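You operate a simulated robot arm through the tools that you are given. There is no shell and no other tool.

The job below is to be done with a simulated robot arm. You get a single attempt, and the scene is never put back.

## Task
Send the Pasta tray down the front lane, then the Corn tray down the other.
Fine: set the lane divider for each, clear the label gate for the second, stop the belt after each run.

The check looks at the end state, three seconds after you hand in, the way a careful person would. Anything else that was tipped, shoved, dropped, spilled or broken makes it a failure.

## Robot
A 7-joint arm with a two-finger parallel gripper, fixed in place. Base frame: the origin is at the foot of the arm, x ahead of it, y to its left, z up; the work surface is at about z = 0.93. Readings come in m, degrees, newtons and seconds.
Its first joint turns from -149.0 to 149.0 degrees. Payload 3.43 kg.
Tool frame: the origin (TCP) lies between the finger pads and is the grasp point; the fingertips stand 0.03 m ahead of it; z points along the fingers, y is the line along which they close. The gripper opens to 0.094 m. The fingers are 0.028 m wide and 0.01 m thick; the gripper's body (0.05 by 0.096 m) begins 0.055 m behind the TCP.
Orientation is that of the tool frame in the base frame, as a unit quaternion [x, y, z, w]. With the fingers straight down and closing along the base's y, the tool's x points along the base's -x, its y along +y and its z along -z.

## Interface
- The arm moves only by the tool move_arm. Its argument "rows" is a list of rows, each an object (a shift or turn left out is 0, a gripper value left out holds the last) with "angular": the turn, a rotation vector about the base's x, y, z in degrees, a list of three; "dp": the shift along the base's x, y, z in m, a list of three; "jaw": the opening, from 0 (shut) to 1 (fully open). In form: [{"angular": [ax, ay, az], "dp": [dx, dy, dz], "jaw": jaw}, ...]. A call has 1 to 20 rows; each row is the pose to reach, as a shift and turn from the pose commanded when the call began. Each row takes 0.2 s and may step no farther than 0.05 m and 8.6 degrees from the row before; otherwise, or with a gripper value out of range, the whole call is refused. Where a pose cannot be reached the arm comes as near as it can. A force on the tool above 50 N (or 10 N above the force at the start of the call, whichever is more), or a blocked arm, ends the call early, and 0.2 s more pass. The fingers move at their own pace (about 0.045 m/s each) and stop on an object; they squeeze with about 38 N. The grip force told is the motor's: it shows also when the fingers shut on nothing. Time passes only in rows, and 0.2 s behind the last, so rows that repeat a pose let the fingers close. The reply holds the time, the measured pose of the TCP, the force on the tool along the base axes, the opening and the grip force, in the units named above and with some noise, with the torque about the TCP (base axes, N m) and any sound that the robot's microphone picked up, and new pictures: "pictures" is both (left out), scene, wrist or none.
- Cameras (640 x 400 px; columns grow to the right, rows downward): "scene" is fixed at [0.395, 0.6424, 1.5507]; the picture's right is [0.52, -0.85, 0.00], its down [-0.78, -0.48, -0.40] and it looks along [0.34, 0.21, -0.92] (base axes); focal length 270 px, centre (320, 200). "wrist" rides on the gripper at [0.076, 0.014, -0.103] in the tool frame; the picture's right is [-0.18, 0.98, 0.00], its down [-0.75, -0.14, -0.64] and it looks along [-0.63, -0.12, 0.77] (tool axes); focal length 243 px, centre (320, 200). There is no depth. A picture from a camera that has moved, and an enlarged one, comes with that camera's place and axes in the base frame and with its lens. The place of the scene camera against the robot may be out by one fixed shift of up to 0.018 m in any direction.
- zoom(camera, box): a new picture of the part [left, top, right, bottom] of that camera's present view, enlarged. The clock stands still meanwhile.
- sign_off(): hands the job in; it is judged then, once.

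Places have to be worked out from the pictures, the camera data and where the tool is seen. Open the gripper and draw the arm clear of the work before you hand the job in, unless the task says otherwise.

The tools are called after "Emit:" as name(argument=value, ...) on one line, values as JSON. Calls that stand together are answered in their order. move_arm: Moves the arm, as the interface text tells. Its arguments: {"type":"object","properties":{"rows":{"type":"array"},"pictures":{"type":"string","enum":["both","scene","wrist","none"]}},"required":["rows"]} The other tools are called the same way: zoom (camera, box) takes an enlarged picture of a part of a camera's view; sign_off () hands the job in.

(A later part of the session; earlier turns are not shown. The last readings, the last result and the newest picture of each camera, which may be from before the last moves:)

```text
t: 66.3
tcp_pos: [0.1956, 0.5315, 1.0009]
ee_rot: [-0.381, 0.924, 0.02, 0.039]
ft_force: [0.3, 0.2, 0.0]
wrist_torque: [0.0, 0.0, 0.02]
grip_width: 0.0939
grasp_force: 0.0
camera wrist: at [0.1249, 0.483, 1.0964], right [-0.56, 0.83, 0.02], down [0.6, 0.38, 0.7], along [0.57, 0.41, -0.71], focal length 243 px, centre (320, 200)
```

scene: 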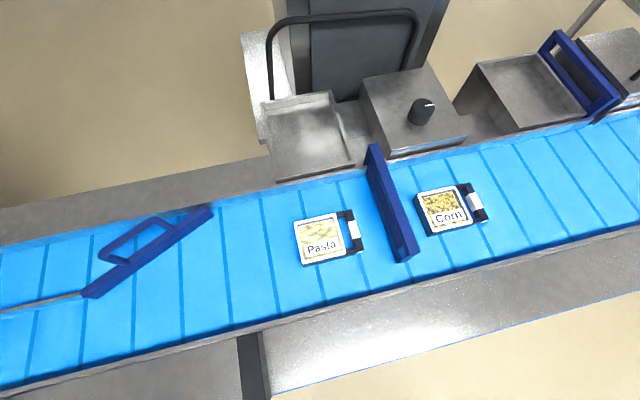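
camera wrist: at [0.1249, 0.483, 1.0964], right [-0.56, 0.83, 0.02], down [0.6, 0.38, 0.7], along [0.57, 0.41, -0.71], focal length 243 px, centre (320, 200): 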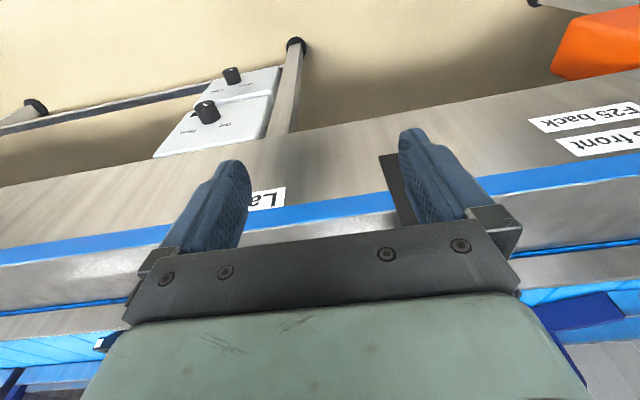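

Signs reading "... front" and "... back" are visible on the skirt, along with an orange box below. I'll read them.

Emit:
zoom(camera="wrist", box=[510, 0, 640, 170])

Emit:
zoom(camera="wrist", box=[630, 0, 640, 400])

Emit:
zoom(camera="wrist", box=[140, 40, 320, 180])

```text
2.35 times, centred on (575, 85) of wrist
camera zoom: at [0.1249, 0.483, 1.0964], right [-0.56, 0.83, 0.02], down [0.6, 0.38, 0.7], along [0.57, 0.41, -0.71], focal length 571 px, centre (-280, 471)
```

zoom: 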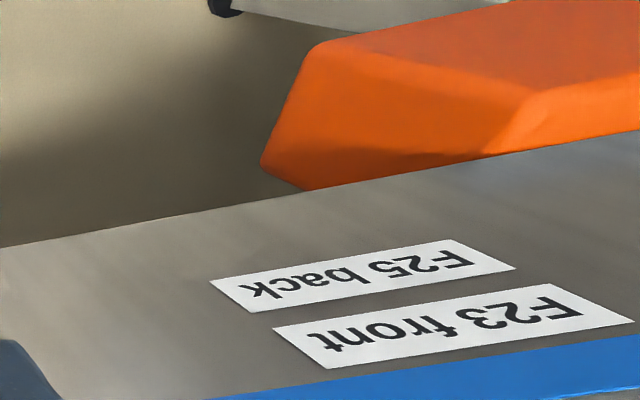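

```text
1.00 times, centred on (635, 200) of wrist (not enlarged: the box is as wide or as high as the picture)
camera zoom: at [0.1249, 0.483, 1.0964], right [-0.56, 0.83, 0.02], down [0.6, 0.38, 0.7], along [0.57, 0.41, -0.71], focal length 243 px, centre (5, 200)
```

zoom: 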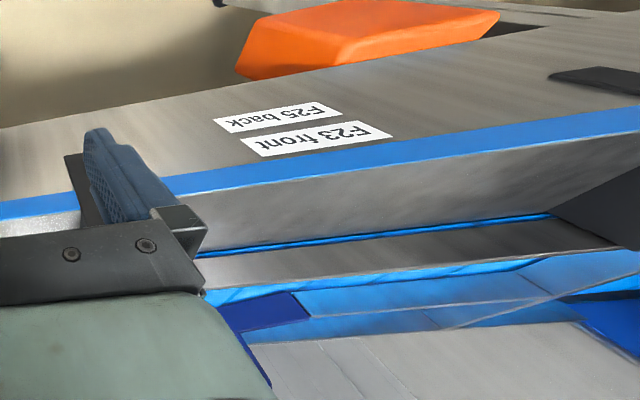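

```text
2.86 times, centred on (230, 110) of wrist
camera zoom: at [0.1249, 0.483, 1.0964], right [-0.56, 0.83, 0.02], down [0.6, 0.38, 0.7], along [0.57, 0.41, -0.71], focal length 693 px, centre (577, 457)
```

zoom: 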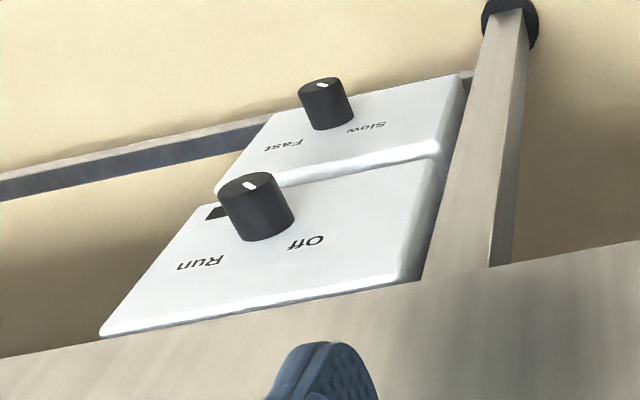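

"F23 front" and "F25 back" confirm that lanes are named from the panel side, so front is the near lane. I'll descend here with the tool nearly vertical, well clear of the skirt.

Emit:
move_arm(rows=[{"dp": [0, 0, -0.03]}, {"dp": [0, 0, -0.06]}, {"dp": [0, 0, -0.09]}, {"dp": [0, 0, -0.12]}, {"dp": [0, 0, -0.15]}, {"dp": [0, 0, -0.18]}, {"dp": [0, 0, -0.21]}, {"dp": [0, 0, -0.21]}])

```text
t: 68.1
tcp_pos: [0.1936, 0.5334, 0.7919]
ee_rot: [-0.381, 0.923, 0.021, 0.04]
ft_force: [0.4, -0.1, 0.2]
wrist_torque: [-0.03, -0.01, 0.01]
grip_width: 0.0942
grasp_force: 0.1
camera wrist: at [0.1235, 0.4833, 0.8873], right [-0.56, 0.83, 0.02], down [0.6, 0.38, 0.7], along [0.57, 0.41, -0.71], focal length 243 px, centre (320, 200)
```

scene: 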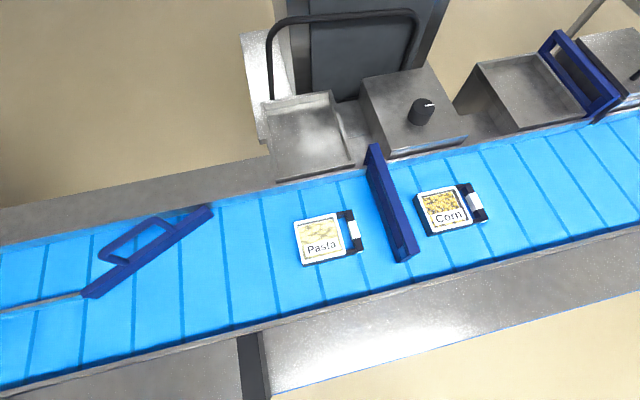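
wrist: 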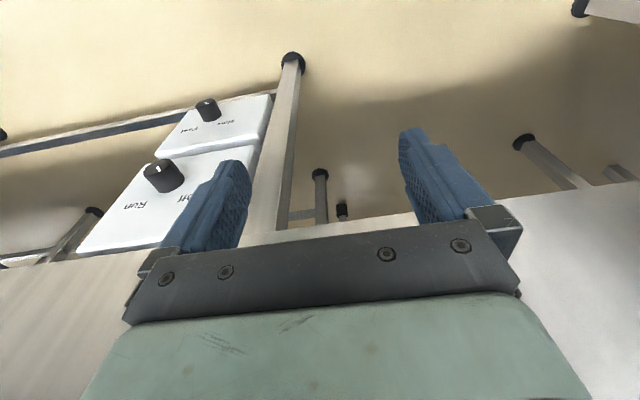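

Descent is fine with no reach warnings. I'll continue down to about z=0.68 while tilting the tool 25° towards the panel.

Emit:
move_arm(rows=[{"dp": [0, 0, -0.03], "angular": [3.5, -3.6, 0]}, {"dp": [0, 0, -0.06], "angular": [6.9, -7.2, 0]}, {"dp": [0, 0, -0.085], "angular": [10.4, -10.8, 0]}, {"dp": [0, 0, -0.1], "angular": [13.9, -14.4, 0]}, {"dp": [0, 0, -0.11], "angular": [17.3, -18, 0]}, {"dp": [0, 0, -0.11], "angular": [17.3, -18, 0]}])

```text
t: 69.5
tcp_pos: [0.1965, 0.5491, 0.6762]
ee_rot: [-0.369, 0.893, 0.098, 0.239]
ft_force: [0.1, -0.3, 0.7]
wrist_torque: [0.0, -0.01, -0.02]
grip_width: 0.0941
grasp_force: 0.2
out of reach, approached as far as the arm can: row 4, 5, 6
camera wrist: at [0.1029, 0.478, 0.7272], right [-0.58, 0.81, 0.09], down [0.33, 0.13, 0.93], along [0.74, 0.57, -0.35], focal length 243 px, centre (320, 200)
```

scene: 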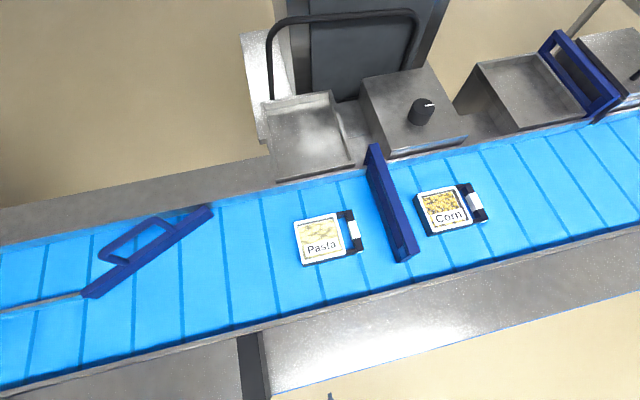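
wrist: 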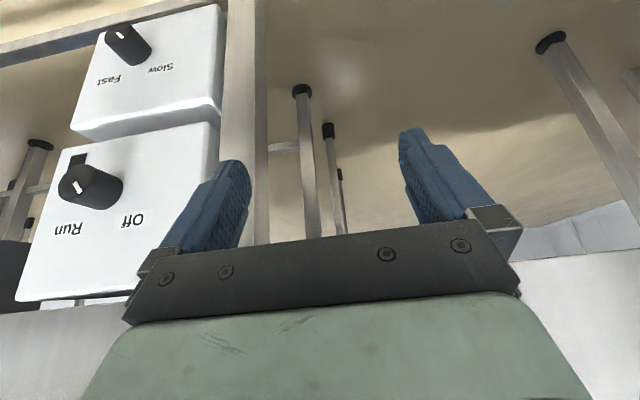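

The panel is now seen nearly frontally, with the pointer at "Off". I'll reduce the tilt to about 15°, which keeps the wrist within reach, and traverse along the panel at z≈0.715 to just above the Run knob, keeping the fingertips off the plates.

Emit:
move_arm(rows=[{"dp": [0.015, 0.0, 0.015], "angular": [-3.3, 3.4, 0]}, {"dp": [0.035, 0.004, 0.03], "angular": [-6.5, 6.8, 0]}, {"dp": [0.065, 0.008, 0.039], "angular": [-9.7, 10.1, 0]}, {"dp": [0.065, 0.008, 0.039], "angular": [-9.7, 10.1, 0]}])

```text
t: 70.5
tcp_pos: [0.2626, 0.5575, 0.7139]
ee_rot: [-0.378, 0.915, 0.055, 0.127]
ft_force: [0.4, -0.3, 0.9]
wrist_torque: [-0.01, 0.03, -0.03]
grip_width: 0.094
grasp_force: 0.1
camera wrist: at [0.18, 0.4956, 0.7923], right [-0.57, 0.82, 0.06], down [0.49, 0.28, 0.82], along [0.66, 0.5, -0.56], focal length 243 px, centre (320, 200)
```

scene: 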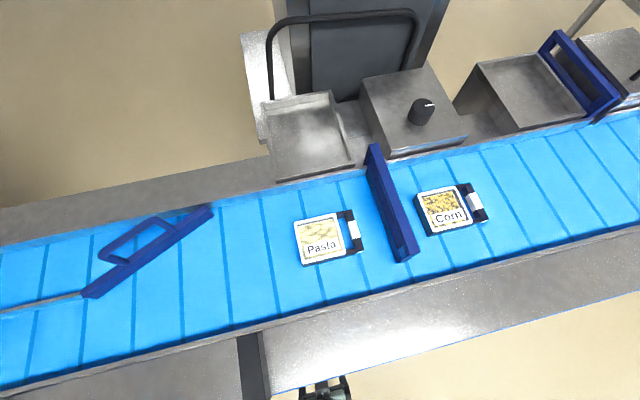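
wrist: 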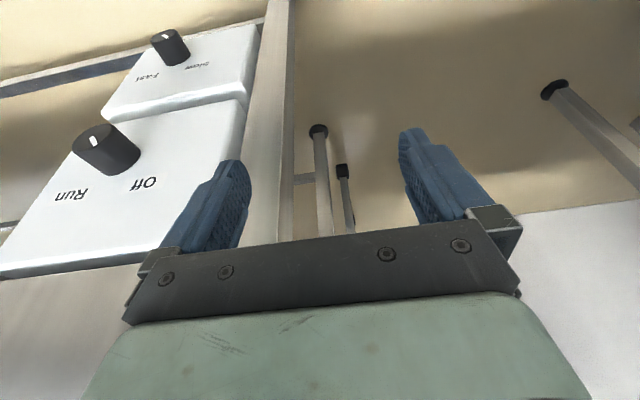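

Still consistent. I'll traverse along the panel to directly above the Run knob.

Emit:
move_arm(rows=[{"dp": [0.025, -0.025, 0]}, {"dp": [0.05, -0.052, 0]}, {"dp": [0.075, -0.078, 0]}, {"dp": [0.1, -0.104, 0]}, {"dp": [0.125, -0.13, 0]}, {"dp": [0.149, -0.155, 0]}, {"dp": [0.149, -0.155, 0]}])

Emit:
zoom(camera="wrist", box=[0, 0, 640, 10])

```text
t: 72.1
tcp_pos: [0.4198, 0.4116, 0.7121]
ee_rot: [-0.377, 0.916, 0.056, 0.128]
ft_force: [0.3, 0.1, -0.6]
wrist_torque: [-0.01, 0.0, 0.0]
grip_width: 0.094
grasp_force: 0.1
out of reach, approached as far as the arm can: row 4, 5, 6, 7
camera wrist: at [0.338, 0.3508, 0.7899], right [-0.57, 0.82, 0.06], down [0.49, 0.28, 0.82], along [0.66, 0.49, -0.56], focal length 243 px, centre (320, 200)
```

scene: 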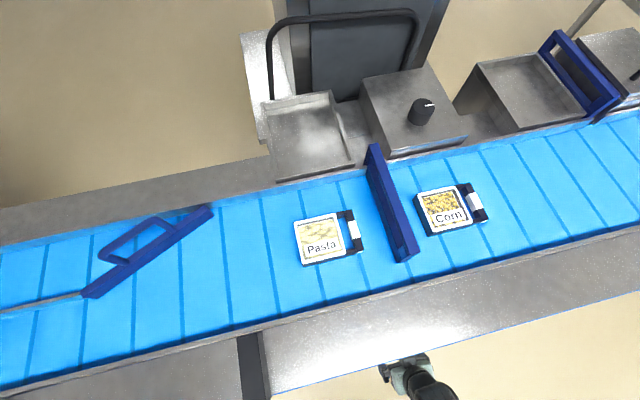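
wrist: 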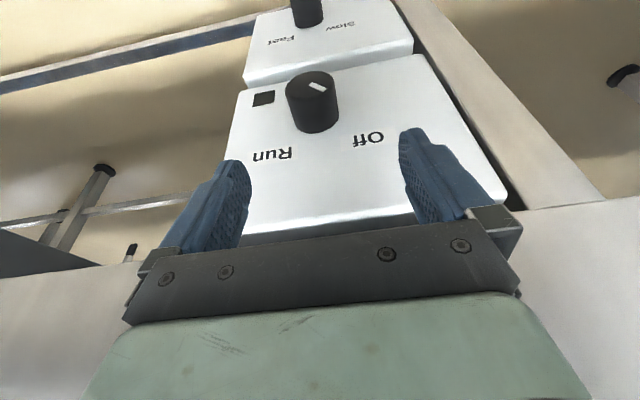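

```text
1.00 times, centred on (320, 5) of wrist (not enlarged: the box is as wide or as high as the picture)
camera zoom: at [0.338, 0.3508, 0.7899], right [-0.57, 0.82, 0.06], down [0.49, 0.28, 0.82], along [0.66, 0.49, -0.56], focal length 243 px, centre (320, 395)
```

zoom: 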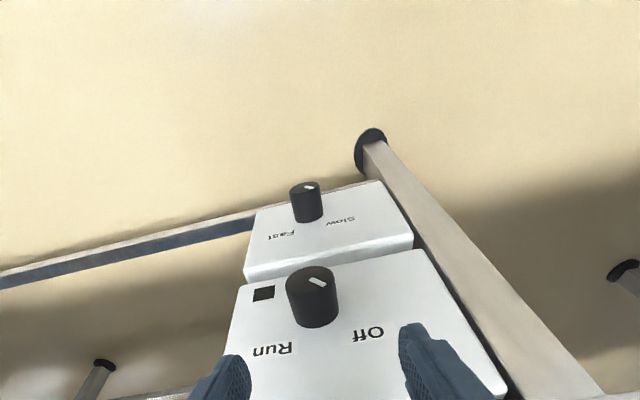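

I'm directly above the Run knob (TCP d≈0.005, knob d≈0.003, z≈0.611), with no contact. I'll lower the open fingers over it in steps.

Emit:
move_arm(rows=[{"dp": [0.009, 0.006, -0.015]}, {"dp": [0.009, 0.006, -0.03]}, {"dp": [0.009, 0.006, -0.045]}, {"dp": [0.009, 0.006, -0.06]}, {"dp": [0.009, 0.006, -0.075]}, {"dp": [0.009, 0.006, -0.09]}, {"dp": [0.009, 0.006, -0.09]}])

Emit:
zoom(camera="wrist", box=[180, 60, 460, 260])

```text
t: 73.7
tcp_pos: [0.4291, 0.4188, 0.624]
ee_rot: [-0.377, 0.916, 0.055, 0.128]
ft_force: [1.0, -0.4, 0.4]
wrist_torque: [-0.02, -0.01, 0.0]
grip_width: 0.0942
grasp_force: 0.2
camera wrist: at [0.347, 0.3572, 0.7012], right [-0.57, 0.82, 0.06], down [0.49, 0.28, 0.82], along [0.66, 0.5, -0.56], focal length 243 px, centre (320, 200)
```

scene: 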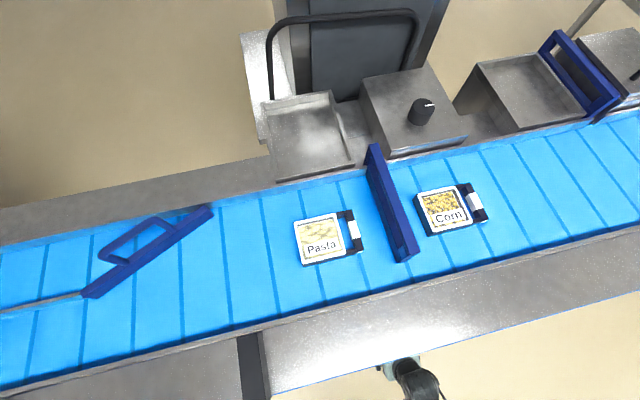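
wrist: 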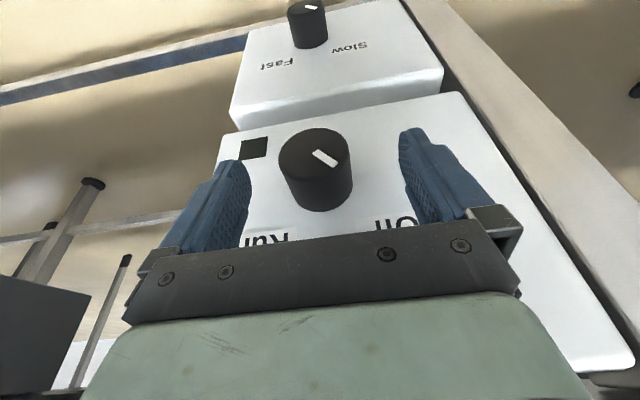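

```text
2.00 times, centred on (320, 160) of wrist
camera zoom: at [0.347, 0.3572, 0.7012], right [-0.57, 0.82, 0.06], down [0.49, 0.28, 0.82], along [0.66, 0.5, -0.56], focal length 485 px, centre (320, 280)
```

zoom: 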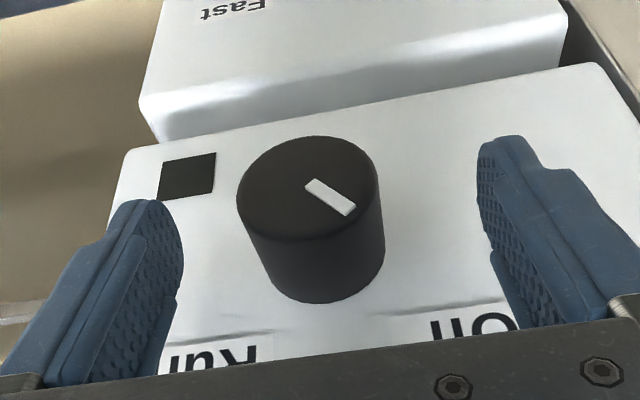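

The fingers straddle the knob with their axis about 11 mm above the knob's centre. I'll ease back slightly from the panel and, with the fingers still open, roll -45° about the knob axis so there's room for a 90° turn.

Emit:
move_arm(rows=[{"dp": [-0.0055, -0.003, -0.0001], "angular": [-5.4, -5.2, 0]}, {"dp": [-0.0067, -0.0018, -0.0004], "angular": [-10.8, -10.4, 0]}, {"dp": [-0.0078, -0.0006, -0.001], "angular": [-16.2, -15.6, 0]}, {"dp": [-0.0088, 0.0005, -0.0017], "angular": [-21.6, -20.8, 0]}, {"dp": [-0.0098, 0.0015, -0.0027], "angular": [-27.0, -26.0, 0]}, {"dp": [-0.0107, 0.0024, -0.0038], "angular": [-32.4, -31.2, 0]}, {"dp": [-0.0107, 0.0024, -0.0038], "angular": [-32.4, -31.2, 0]}])

Emit:
zoom(camera="wrist", box=[180, 60, 460, 260])

```text
t: 75.3
tcp_pos: [0.4188, 0.4214, 0.6205]
ee_rot: [-0.398, 0.827, -0.302, 0.257]
ft_force: [0.0, -0.5, -0.4]
wrist_torque: [0.02, -0.01, -0.03]
grip_width: 0.0941
grasp_force: 0.1
camera wrist: at [0.3007, 0.3969, 0.6655], right [-0.39, 0.64, -0.66], down [0.06, 0.73, 0.68], along [0.92, 0.23, -0.33], focal length 243 px, centre (320, 200)
```

scene: 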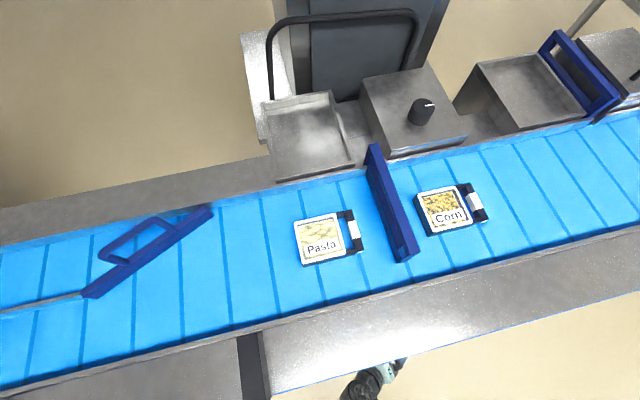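
wrist: 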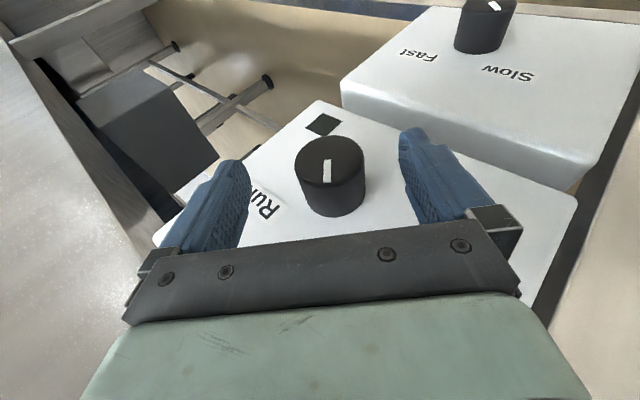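

```text
2.00 times, centred on (320, 160) of wrist
camera zoom: at [0.3007, 0.3969, 0.6655], right [-0.39, 0.64, -0.66], down [0.06, 0.73, 0.68], along [0.92, 0.23, -0.33], focal length 485 px, centre (320, 280)
```

zoom: 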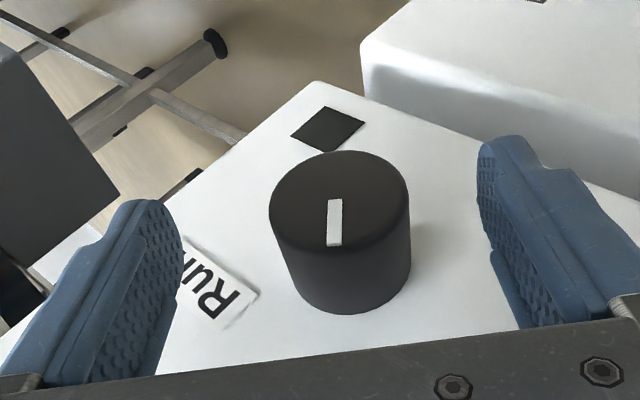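

The fingers are well around the knob. I'll shift 4 mm to centre it and close the gripper.

Emit:
move_arm(rows=[{"dp": [-0.0015, 0.0025, -0.0026]}, {"dp": [-0.0015, 0.0025, -0.0026], "jaw": 0.6}, {"dp": [-0.0015, 0.0025, -0.0026], "jaw": 0.3}, {"dp": [-0.0015, 0.0025, -0.0026], "jaw": 0}, {"dp": [-0.0015, 0.0025, -0.0026], "jaw": 0}, {"dp": [-0.0015, 0.0025, -0.0026], "jaw": 0}])

Emit:
zoom(camera="wrist", box=[180, 60, 460, 260])

```text
t: 76.7
tcp_pos: [0.4171, 0.4253, 0.6158]
ee_rot: [-0.398, 0.828, -0.301, 0.256]
ft_force: [-15.1, 6.3, -16.5]
wrist_torque: [0.52, 0.23, 0.08]
grip_width: 0.0415
grasp_force: 45.0
camera wrist: at [0.2992, 0.4001, 0.662], right [-0.4, 0.64, -0.65], down [0.06, 0.73, 0.68], along [0.92, 0.23, -0.33], focal length 243 px, centre (320, 200)
```

scene: 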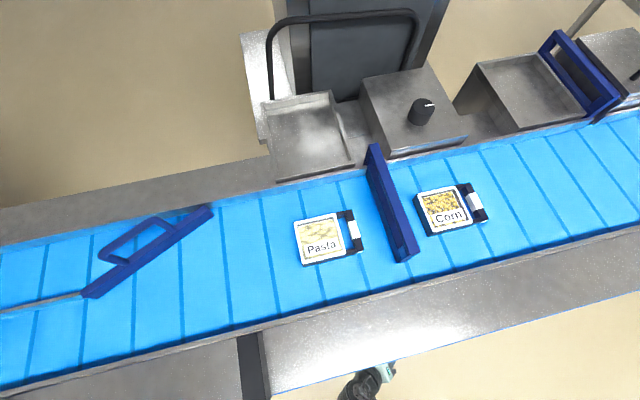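
wrist: 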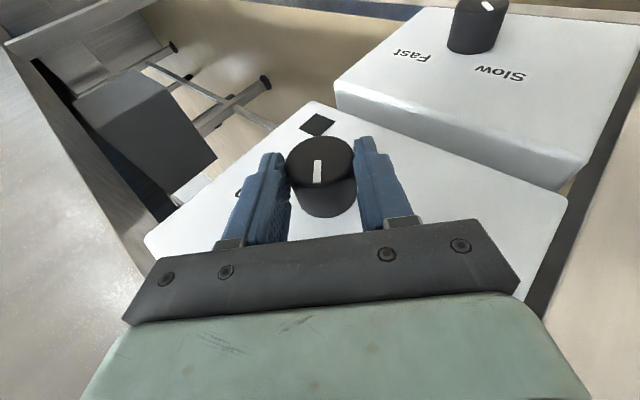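

```text
2.00 times, centred on (320, 160) of wrist
camera zoom: at [0.2992, 0.4001, 0.662], right [-0.4, 0.64, -0.65], down [0.06, 0.73, 0.68], along [0.92, 0.23, -0.33], focal length 485 px, centre (320, 280)
```

zoom: 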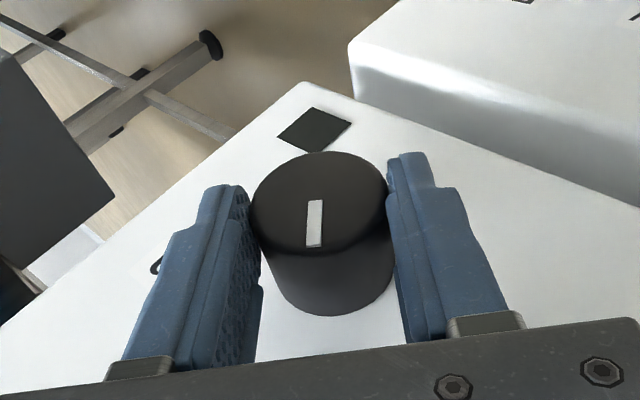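

The knob is firmly gripped (0.0415 m). I'll turn it clockwise about its axis through the first 45° and check that the pointer follows.

Emit:
move_arm(rows=[{"dp": [-0.0004, 0.0004, -0.0004], "angular": [5.4, 5.2, 0]}, {"dp": [0.0004, -0.0004, 0.0009], "angular": [10.8, 10.4, 0]}, {"dp": [0.0014, -0.0014, 0.0019], "angular": [16.2, 15.6, 0]}, {"dp": [0.0024, -0.0025, 0.0028], "angular": [21.6, 20.8, 0]}, {"dp": [0.0035, -0.0037, 0.0034], "angular": [27.0, 26.0, 0]}, {"dp": [0.0047, -0.0049, 0.0038], "angular": [32.4, 31.2, 0]}])

Emit:
zoom(camera="wrist", box=[180, 60, 460, 260])

```text
t: 77.7
tcp_pos: [0.4248, 0.4185, 0.621]
ee_rot: [-0.392, 0.901, -0.064, 0.175]
ft_force: [3.4, -6.3, 2.4]
wrist_torque: [0.33, -0.58, -0.22]
grip_width: 0.0413
grasp_force: 45.0
stopped in row 5: the force on the tool passed its limit at 53 N (the readings are from after the stop); the commanded pose is now the measured one
camera wrist: at [0.3279, 0.3698, 0.6925], right [-0.56, 0.81, -0.2], down [0.34, 0.44, 0.83], along [0.76, 0.4, -0.52], focal length 243 px, centre (320, 200)
```

scene: 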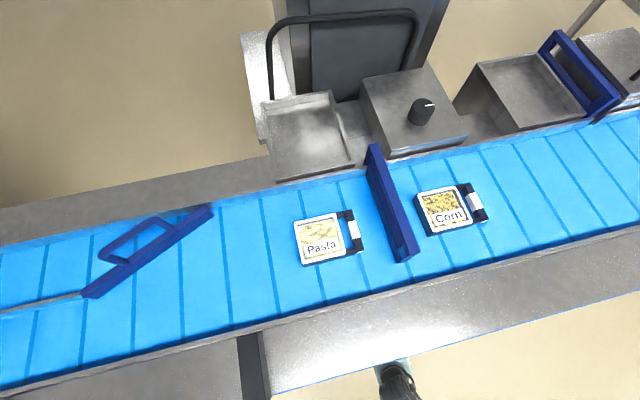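
wrist: 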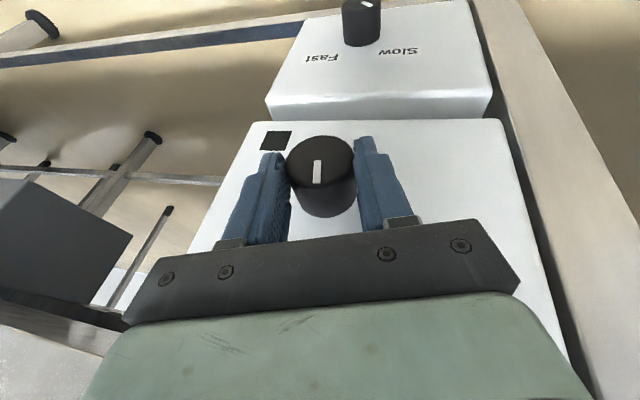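

```text
2.00 times, centred on (320, 160) of wrist
camera zoom: at [0.3279, 0.3698, 0.6925], right [-0.56, 0.81, -0.2], down [0.34, 0.44, 0.83], along [0.76, 0.4, -0.52], focal length 485 px, centre (320, 280)
```

zoom: 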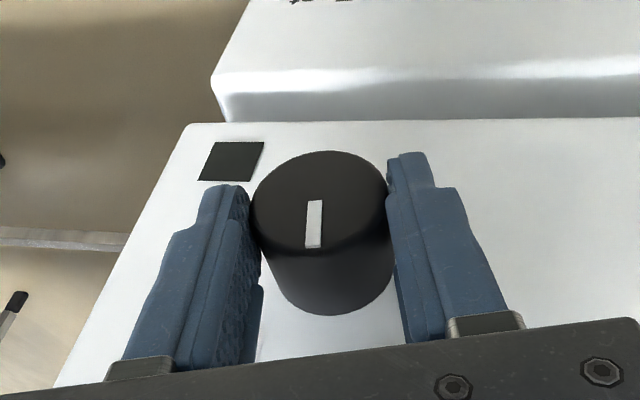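

The knob follows perfectly; the stop was just side load from my pivot estimate, which I can now refine (axis at d≈0.004, z≈0.609). I'll continue the turn from here.

Emit:
move_arm(rows=[{"dp": [0.0012, -0.0012, 0.0003], "angular": [5.4, 5.2, 0]}, {"dp": [0.0024, -0.0025, 0.0004], "angular": [10.8, 10.4, 0]}, {"dp": [0.0035, -0.0037, 0.0003], "angular": [16.2, 15.6, 0]}, {"dp": [0.0047, -0.0049, 0.0], "angular": [21.6, 20.8, 0]}])

Emit:
zoom(camera="wrist", box=[180, 60, 460, 260])

```text
t: 78.8
tcp_pos: [0.431, 0.4095, 0.6189]
ee_rot: [-0.36, 0.914, 0.168, 0.084]
ft_force: [6.5, -6.2, 2.6]
wrist_torque: [-0.49, 0.3, -0.16]
grip_width: 0.0411
grasp_force: 44.8
stopped in row 4: the force on the tool passed its limit at 54 N (the readings are from after the stop); the commanded pose is now the measured one
camera wrist: at [0.3624, 0.3342, 0.6972], right [-0.54, 0.79, 0.29], down [0.62, 0.14, 0.77], along [0.56, 0.6, -0.57], focal length 243 px, centre (320, 200)
```

scene: 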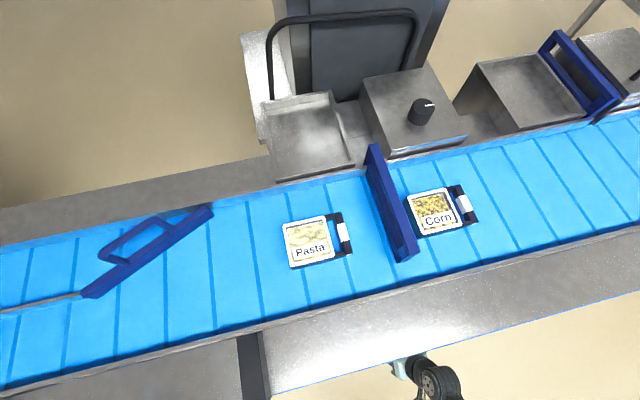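
wrist: 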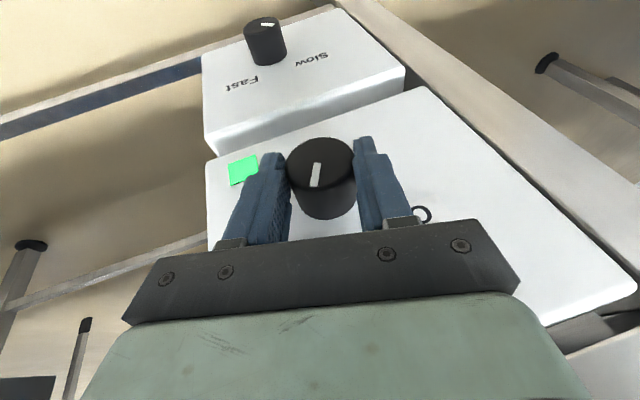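

```text
2.00 times, centred on (320, 160) of wrist
camera zoom: at [0.3624, 0.3342, 0.6972], right [-0.54, 0.79, 0.29], down [0.62, 0.14, 0.77], along [0.56, 0.6, -0.57], focal length 485 px, centre (320, 280)
```

zoom: 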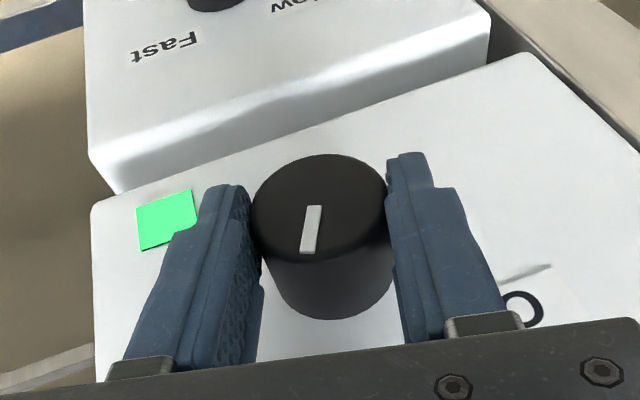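

The indicator is green and the belt is running: Pasta is moving downstream and Corn has moved up to the gate. I'll keep my grip on the selector and watch the run in short waits.

Emit:
move_arm(rows=[{}, {}, {}, {}, {}], pictures="scene")

```text
t: 80.0
tcp_pos: [0.4312, 0.4092, 0.6193]
ee_rot: [-0.361, 0.913, 0.169, 0.082]
ft_force: [12.9, -12.3, -1.7]
wrist_torque: [-0.28, -0.12, -0.48]
grip_width: 0.0412
grasp_force: 44.8
```

scene: 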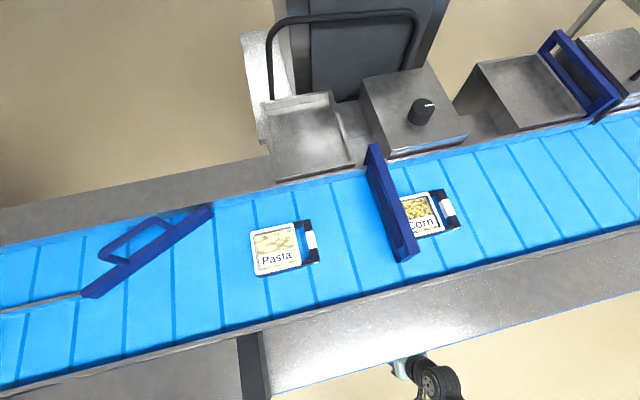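

Pasta moves at about 0.066 m/s and Corn is being held at the gate. I'll keep watching as Pasta reaches the divider.

Emit:
move_arm(rows=[{}, {}, {}, {}, {}, {}, {}, {}, {}], pictures="scene")

```text
t: 82.0
tcp_pos: [0.4315, 0.4096, 0.62]
ee_rot: [-0.361, 0.914, 0.169, 0.082]
ft_force: [16.3, -15.6, -2.2]
wrist_torque: [-0.29, -0.16, -0.77]
grip_width: 0.041
grasp_force: 44.8
```

scene: 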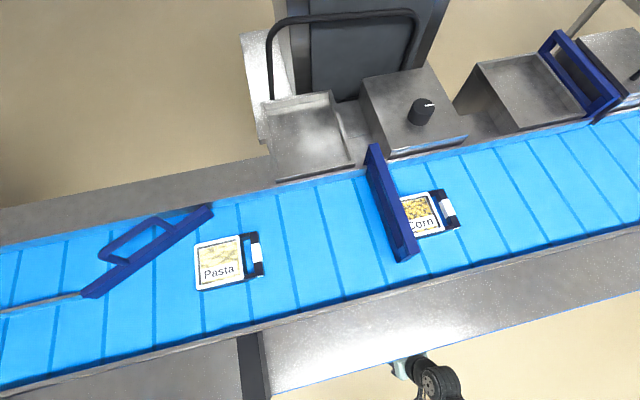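

Corn is held by the gate and Pasta is about to meet the divider. I'll keep watching.

Emit:
move_arm(rows=[{}, {}, {}, {}, {}, {}, {}], pictures="scene")

```text
t: 83.6
tcp_pos: [0.4311, 0.4095, 0.6192]
ee_rot: [-0.361, 0.913, 0.169, 0.084]
ft_force: [15.9, -14.6, -1.7]
wrist_torque: [-0.39, -0.14, -0.58]
grip_width: 0.0412
grasp_force: 45.1
```

scene: 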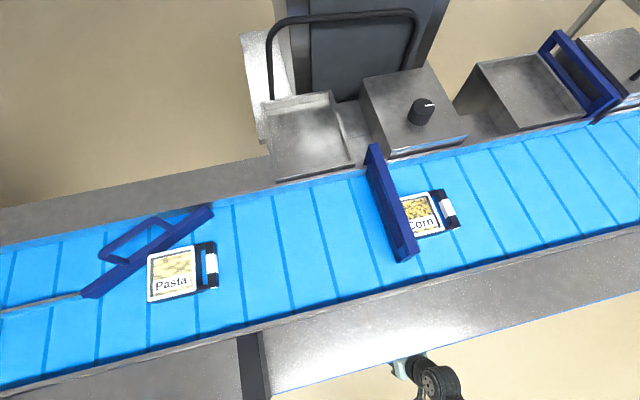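

Pasta is sliding along the divider towards the front lane as intended. I'll continue the wait.

Emit:
move_arm(rows=[{}, {}, {}, {}, {}, {}, {}, {}, {}], pictures="scene")

Emit:
zoom(camera="scene", box=[0, 0, 40, 400])

```text
t: 85.6
tcp_pos: [0.4305, 0.4096, 0.62]
ee_rot: [-0.361, 0.914, 0.168, 0.083]
ft_force: [16.0, -14.8, -1.1]
wrist_torque: [-0.33, -0.19, -0.59]
grip_width: 0.041
grasp_force: 45.0
```

scene: 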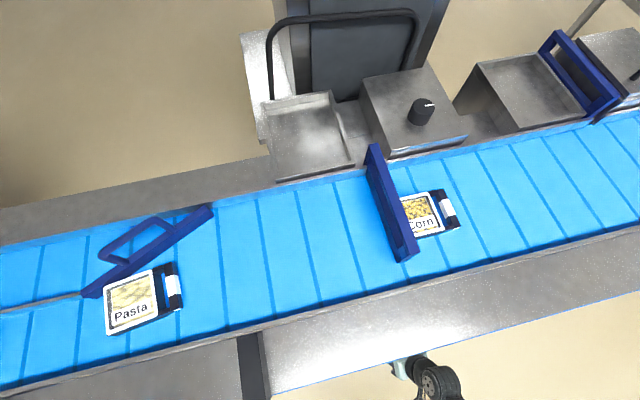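

```text
1.00 times, centred on (20, 200) of scene (not enlarged: the box is as wide or as high as the picture)
camera zoom: at [0.395, 0.6424, 1.5507], right [0.52, -0.85, 0.0], down [-0.78, -0.48, -0.4], along [0.34, 0.21, -0.92], focal length 270 px, centre (620, 200)
```

zoom: 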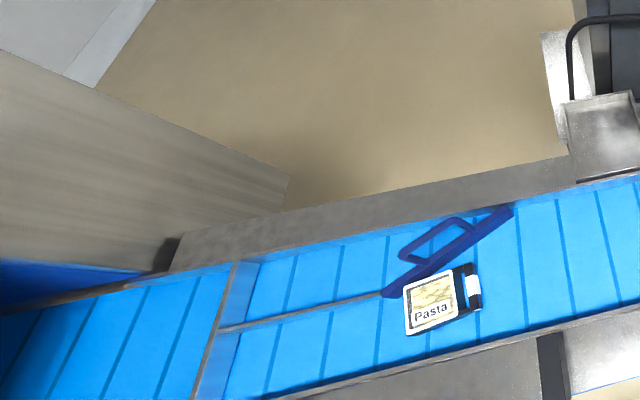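

Pasta has turned slightly along the divider and is entering the front lane. I'll keep the belt running until it reaches the lane end.

Emit:
move_arm(rows=[{}, {}, {}, {}, {}, {}, {}, {}, {}, {}, {}, {}, {}, {}], pictures="scene")

Emit:
zoom(camera="scene", box=[0, 0, 40, 400])

```text
t: 88.6
tcp_pos: [0.4305, 0.4101, 0.6195]
ee_rot: [-0.36, 0.914, 0.169, 0.084]
ft_force: [16.3, -14.2, -2.6]
wrist_torque: [-0.33, -0.15, -0.64]
grip_width: 0.0411
grasp_force: 44.7
```

scene: 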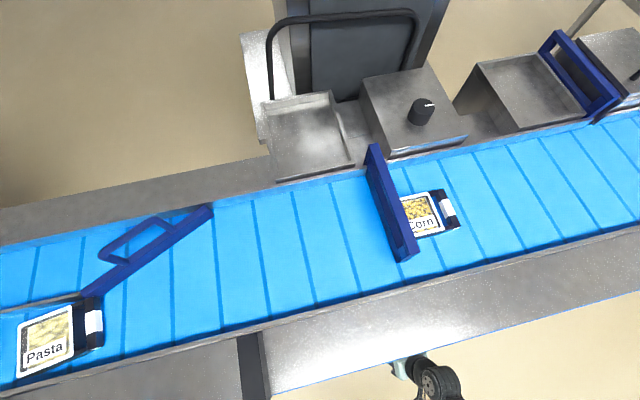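

```text
1.00 times, centred on (20, 200) of scene (not enlarged: the box is as wide or as high as the picture)
camera zoom: at [0.395, 0.6424, 1.5507], right [0.52, -0.85, 0.0], down [-0.78, -0.48, -0.4], along [0.34, 0.21, -0.92], focal length 270 px, centre (620, 200)
```

zoom: 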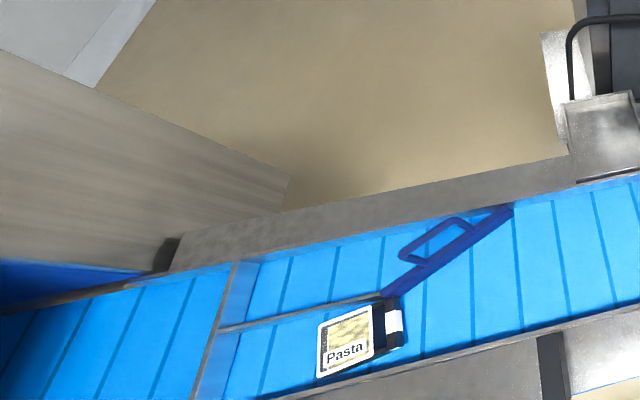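

Pasta is in the front lane now. A few more seconds to reach the end stop.

Emit:
move_arm(rows=[{}, {}, {}, {}, {}, {}, {}, {}, {}, {}, {}, {}, {}, {}], pictures="none")

Emit:
zoom(camera="scene", box=[0, 0, 40, 400])

```text
t: 91.6
tcp_pos: [0.4308, 0.41, 0.62]
ee_rot: [-0.361, 0.913, 0.169, 0.082]
ft_force: [16.0, -15.7, -1.9]
wrist_torque: [-0.38, -0.17, -0.61]
grip_width: 0.0412
grasp_force: 45.0
```

```text
1.00 times, centred on (20, 200) of scene (not enlarged: the box is as wide or as high as the picture)
camera zoom: at [0.395, 0.6424, 1.5507], right [0.52, -0.85, 0.0], down [-0.78, -0.48, -0.4], along [0.34, 0.21, -0.92], focal length 270 px, centre (620, 200)
```

zoom: 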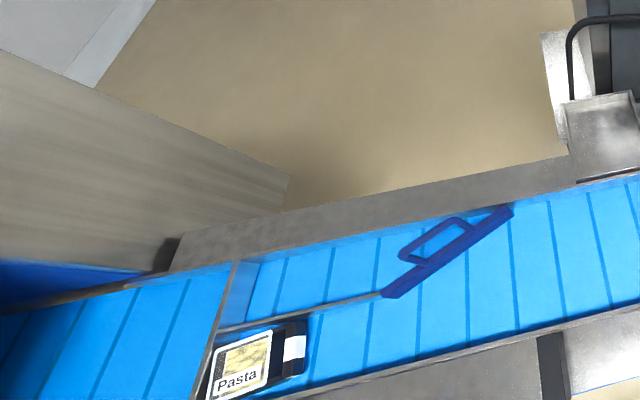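

Pasta sits against the end stop of the front lane, so I'll stop the belt now by turning the selector back counter-clockwise. The measured poses put the knob axis at d≈0, z≈0.596, which I'll use as the pivot.

Emit:
move_arm(rows=[{"dp": [-0.0006, 0.0006, 0.0012], "angular": [-5.04, -4.85, 0]}, {"dp": [-0.0026, 0.0027, 0.0014], "angular": [-10.1, -9.7, 0]}, {"dp": [-0.0047, 0.0049, 0.0012], "angular": [-15.1, -14.6, 0]}, {"dp": [-0.0067, 0.007, 0.0007], "angular": [-20.2, -19.4, 0]}, {"dp": [-0.0087, 0.009, -0.0002], "angular": [-25.2, -24.3, 0]}, {"dp": [-0.0105, 0.011, -0.0014], "angular": [-30.3, -29.1, 0]}, {"dp": [-0.0123, 0.0128, -0.003], "angular": [-35.3, -34.0, 0]}, {"dp": [-0.0139, 0.0145, -0.0048], "angular": [-40.3, -38.8, 0]}])

Emit:
zoom(camera="wrist", box=[180, 60, 460, 260])

Emit:
zoom(camera="scene", box=[0, 0, 40, 400])

```text
t: 93.4
tcp_pos: [0.4176, 0.4233, 0.6156]
ee_rot: [-0.402, 0.836, -0.279, 0.25]
ft_force: [27.8, -18.9, 4.9]
wrist_torque: [0.43, -1.4, -0.41]
grip_width: 0.0409
grasp_force: 45.4
camera wrist: at [0.302, 0.3972, 0.6648], right [-0.42, 0.66, -0.62], down [0.08, 0.71, 0.7], along [0.9, 0.24, -0.35], focal length 243 px, centre (320, 200)
```

scene: 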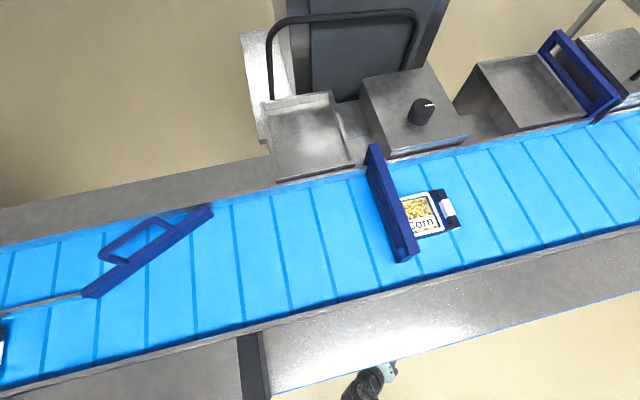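
wrist: 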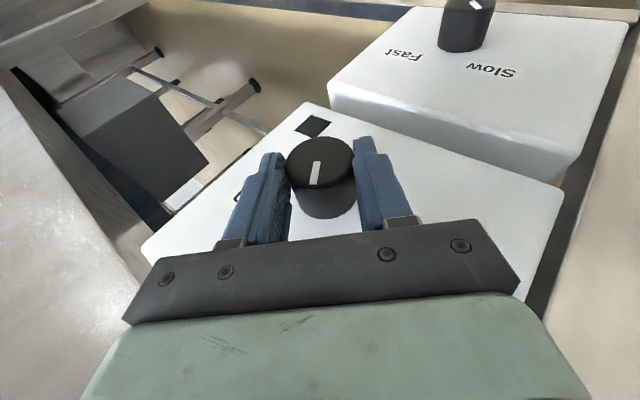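

```text
2.00 times, centred on (320, 160) of wrist
camera zoom: at [0.302, 0.3972, 0.6648], right [-0.42, 0.66, -0.62], down [0.08, 0.71, 0.7], along [0.9, 0.24, -0.35], focal length 485 px, centre (320, 280)
```

zoom: 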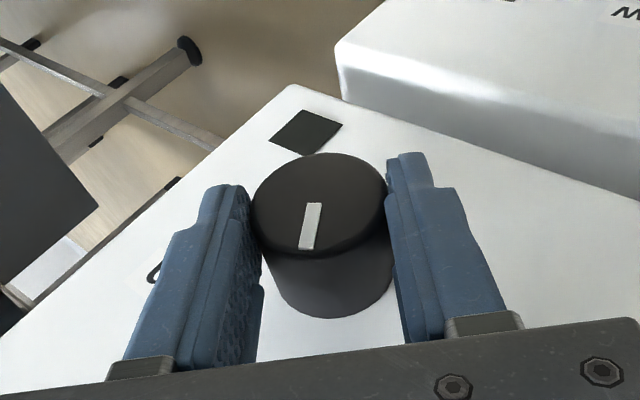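

```text
1.00 times, centred on (20, 200) of scene (not enlarged: the box is as wide or as high as the picture)
camera zoom: at [0.395, 0.6424, 1.5507], right [0.52, -0.85, 0.0], down [-0.78, -0.48, -0.4], along [0.34, 0.21, -0.92], focal length 270 px, centre (620, 200)
```

zoom: 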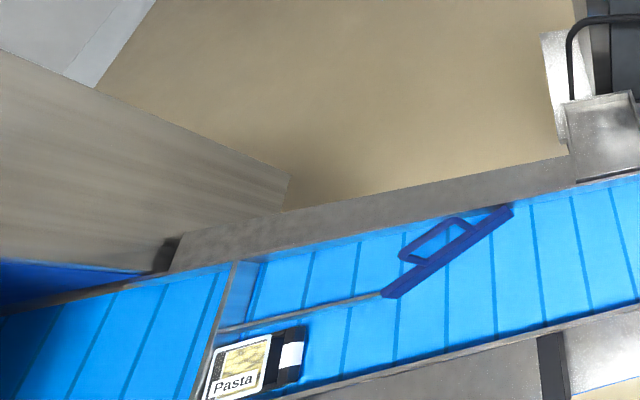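

The indicator is dark and the belt has stopped, with Pasta at the end of the front lane. I'll open, roll back upright around the knob, and lift out.

Emit:
move_arm(rows=[{"jaw": 1}, {"jaw": 1}, {"jaw": 1}, {"dp": [0.0017, -0.0017, 0.0018], "angular": [5.04, 4.85, 0], "jaw": 1}, {"dp": [0.0034, -0.0035, 0.0034], "angular": [10.1, 9.7, 0], "jaw": 1}, {"dp": [0.0053, -0.0055, 0.0046], "angular": [15.1, 14.6, 0], "jaw": 1}, {"dp": [0.0072, -0.0075, 0.0055], "angular": [20.2, 19.4, 0], "jaw": 1}, {"dp": [0.0092, -0.0096, 0.006], "angular": [25.2, 24.3, 0], "jaw": 1}, {"dp": [0.0113, -0.0117, 0.0062], "angular": [30.3, 29.1, 0], "jaw": 1}, {"dp": [0.0113, -0.0117, 0.03], "angular": [30.3, 29.1, 0], "jaw": 1}, {"dp": [0.0113, -0.0117, 0.06], "angular": [30.3, 29.1, 0], "jaw": 1}, {"dp": [0.0113, -0.0117, 0.095], "angular": [30.3, 29.1, 0], "jaw": 1}, {"dp": [0.0113, -0.0117, 0.095], "angular": [30.3, 29.1, 0], "jaw": 1}], pictures="wrist")

```text
t: 96.2
tcp_pos: [0.4282, 0.4134, 0.7109]
ee_rot: [-0.379, 0.915, 0.057, 0.127]
ft_force: [-0.2, 0.4, 0.6]
wrist_torque: [0.01, -0.04, -0.03]
grip_width: 0.0938
grasp_force: 0.0
camera wrist: at [0.3462, 0.3514, 0.7876], right [-0.57, 0.82, 0.06], down [0.49, 0.28, 0.82], along [0.66, 0.5, -0.56], focal length 243 px, centre (320, 200)
```

wrist: 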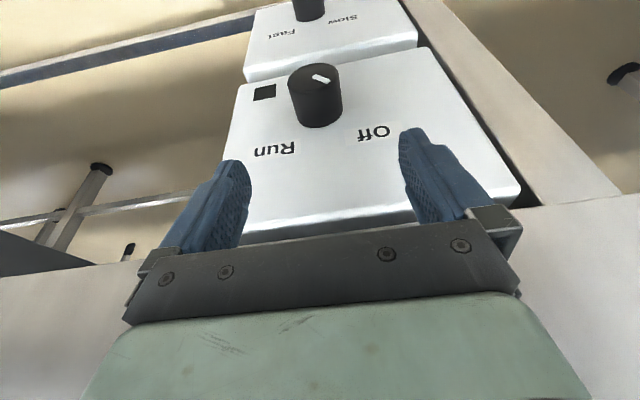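

The selector points at Off and the fingers are clear. I'll retrace sideways downstream and then go up, out from under the conveyor edge.

Emit:
move_arm(rows=[{"dp": [-0.0277, 0.0288, 0]}, {"dp": [-0.0555, 0.0576, 0]}, {"dp": [-0.0904, 0.0796, 0]}, {"dp": [-0.1253, 0.1014, 0]}, {"dp": [-0.1603, 0.1233, 0]}, {"dp": [-0.1988, 0.1417, 0]}, {"dp": [-0.21, 0.135, 0.02], "angular": [-3.8, 3.9, 0]}, {"dp": [-0.22, 0.128, 0.05], "angular": [-7.6, 7.9, 0]}, {"dp": [-0.22, 0.128, 0.09], "angular": [-7.6, 7.9, 0]}, {"dp": [-0.22, 0.128, 0.13], "angular": [-7.6, 7.9, 0]}, {"dp": [-0.22, 0.128, 0.17], "angular": [-7.6, 7.9, 0]}, {"dp": [-0.22, 0.128, 0.21], "angular": [-7.6, 7.9, 0]}, {"dp": [-0.22, 0.128, 0.25], "angular": [-7.6, 7.9, 0]}, {"dp": [-0.22, 0.128, 0.29], "angular": [-7.6, 7.9, 0]}, {"dp": [-0.22, 0.128, 0.33], "angular": [-7.6, 7.9, 0]}])

```text
t: 99.4
tcp_pos: [0.2106, 0.5423, 1.04]
ee_rot: [-0.382, 0.923, 0.023, 0.04]
ft_force: [0.5, 0.1, 0.0]
wrist_torque: [-0.01, 0.0, -0.03]
grip_width: 0.0941
grasp_force: 0.1
camera wrist: at [0.1402, 0.4922, 1.1363], right [-0.57, 0.82, 0.03], down [0.6, 0.38, 0.71], along [0.57, 0.42, -0.71], focal length 243 px, centre (320, 200)
```

scene: 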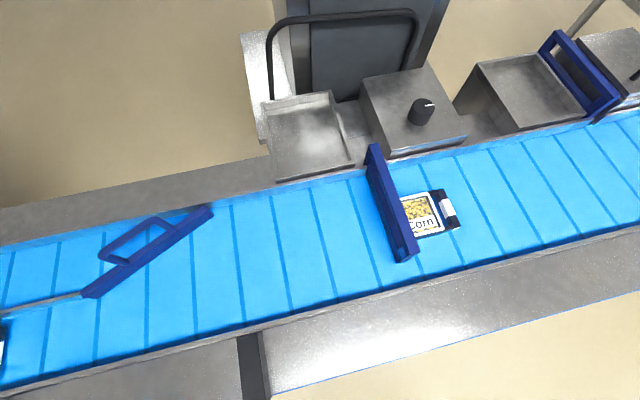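
wrist: 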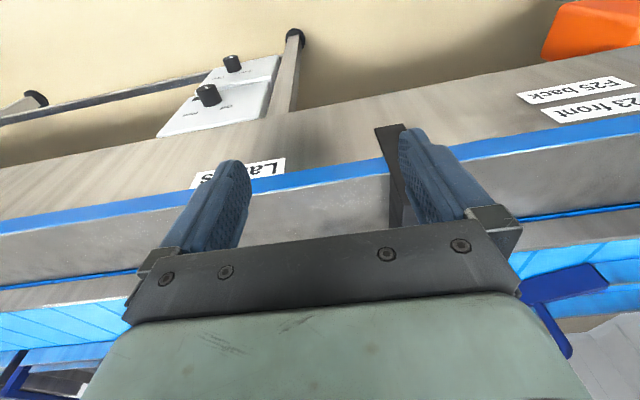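

Everything is clear and the belt is off. Next I set the divider for Corn by swinging it to the near side. I'll move over the belt at height while turning the wrist 90° for the handle.

Emit:
move_arm(rows=[{"dp": [0.0, 0.01, 0.04], "angular": [0, 0, 7.5]}, {"dp": [0.005, 0.03, 0.08], "angular": [0, 0, 15]}, {"dp": [0.01, 0.06, 0.1], "angular": [0, 0, 22.5]}, {"dp": [0.02, 0.095, 0.11], "angular": [0, 0, 30]}, {"dp": [0.03, 0.13, 0.11], "angular": [0, 0, 37.5]}, {"dp": [0.04, 0.165, 0.11], "angular": [0, 0, 45]}, {"dp": [0.05, 0.2, 0.11], "angular": [0, 0, 52.5]}, {"dp": [0.06, 0.235, 0.11], "angular": [0, 0, 60]}, {"dp": [0.07, 0.265, 0.11], "angular": [0, 0, 67.5]}, {"dp": [0.08, 0.29, 0.11], "angular": [0, 0, 75]}, {"dp": [0.09, 0.315, 0.11], "angular": [0, 0, 82.5]}, {"dp": [0.097, 0.336, 0.11], "angular": [0, 0, 90]}, {"dp": [0.097, 0.336, 0.11], "angular": [0, 0, 90]}])

```text
t: 102.2
tcp_pos: [0.3037, 0.8768, 1.1498]
ee_rot: [0.923, -0.382, -0.044, -0.012]
ft_force: [-0.4, -0.3, 0.1]
wrist_torque: [-0.01, -0.03, -0.02]
grip_width: 0.094
grasp_force: 0.1
camera wrist: at [0.3549, 0.8084, 1.2449], right [-0.82, -0.57, 0.03], down [-0.38, 0.6, 0.71], along [-0.42, 0.57, -0.71], focal length 243 px, centre (320, 200)
```

scene: 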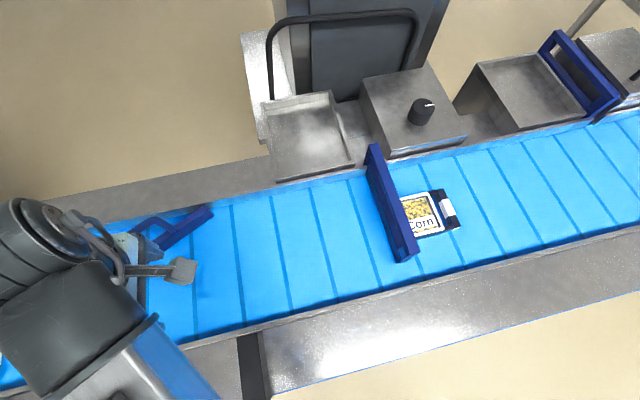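
wrist: 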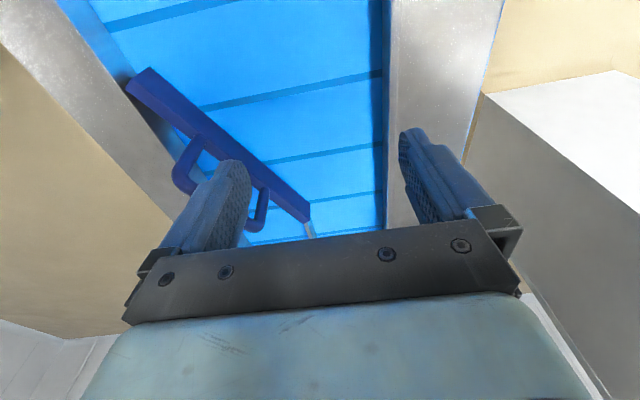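

I have a good view of the divider and handle. I'll tilt outward 30° and hover over the handle with the fingers on either side of it, keeping well above.

Emit:
move_arm(rows=[{"dp": [0.01, 0.025, 0.0], "angular": [4.1, -4.3, 0]}, {"dp": [0.02, 0.05, 0.0], "angular": [8.3, -8.6, 0]}, {"dp": [0.03, 0.075, 0.0], "angular": [12.4, -13, 0]}, {"dp": [0.04, 0.1, 0.0], "angular": [16.6, -17.3, 0]}, {"dp": [0.05, 0.125, 0.0], "angular": [20.7, -21.6, 0]}, {"dp": [0.0604, 0.1467, 0.0], "angular": [20.7, -21.6, 0]}, {"dp": [0.0604, 0.1467, 0.0], "angular": [20.7, -21.6, 0]}])

Emit:
zoom(camera="wrist", box=[200, 0, 480, 240])

```text
t: 103.8
tcp_pos: [0.3653, 1.0231, 1.1507]
ee_rot: [0.898, -0.36, 0.061, -0.247]
ft_force: [-0.2, -0.1, 0.2]
wrist_torque: [0.03, 0.06, 0.03]
grip_width: 0.0942
grasp_force: 0.2
camera wrist: at [0.3828, 0.9223, 1.2271], right [-0.74, -0.48, -0.47], down [-0.65, 0.34, 0.68], along [-0.17, 0.81, -0.57], focal length 243 px, centre (320, 200)
```

scene: 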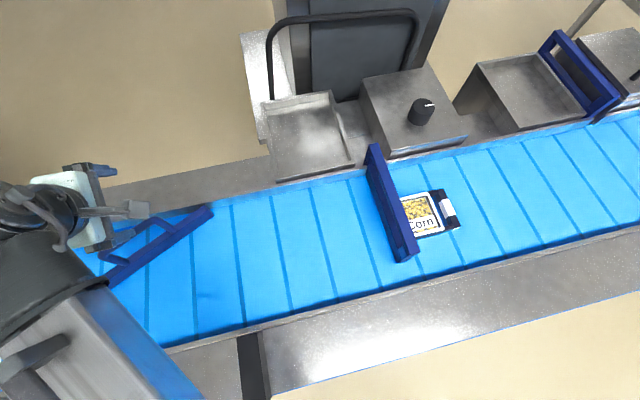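
wrist: 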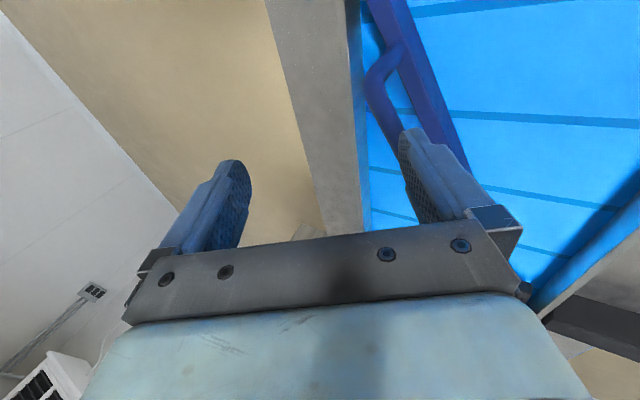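

```text
1.67 times, centred on (340, 120) of wrist
camera zoom: at [0.3828, 0.9223, 1.2271], right [-0.74, -0.48, -0.47], down [-0.65, 0.34, 0.68], along [-0.17, 0.81, -0.57], focal length 404 px, centre (287, 333)
```

zoom: 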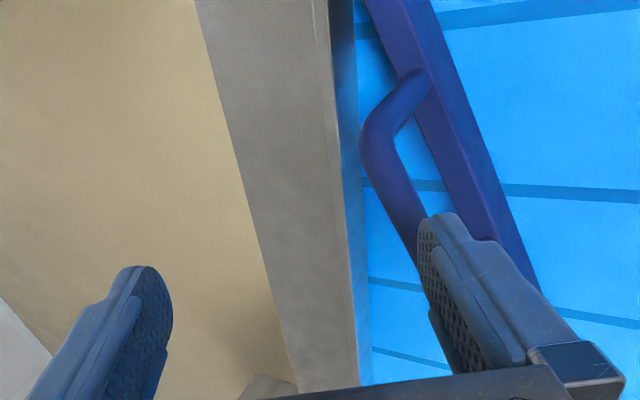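

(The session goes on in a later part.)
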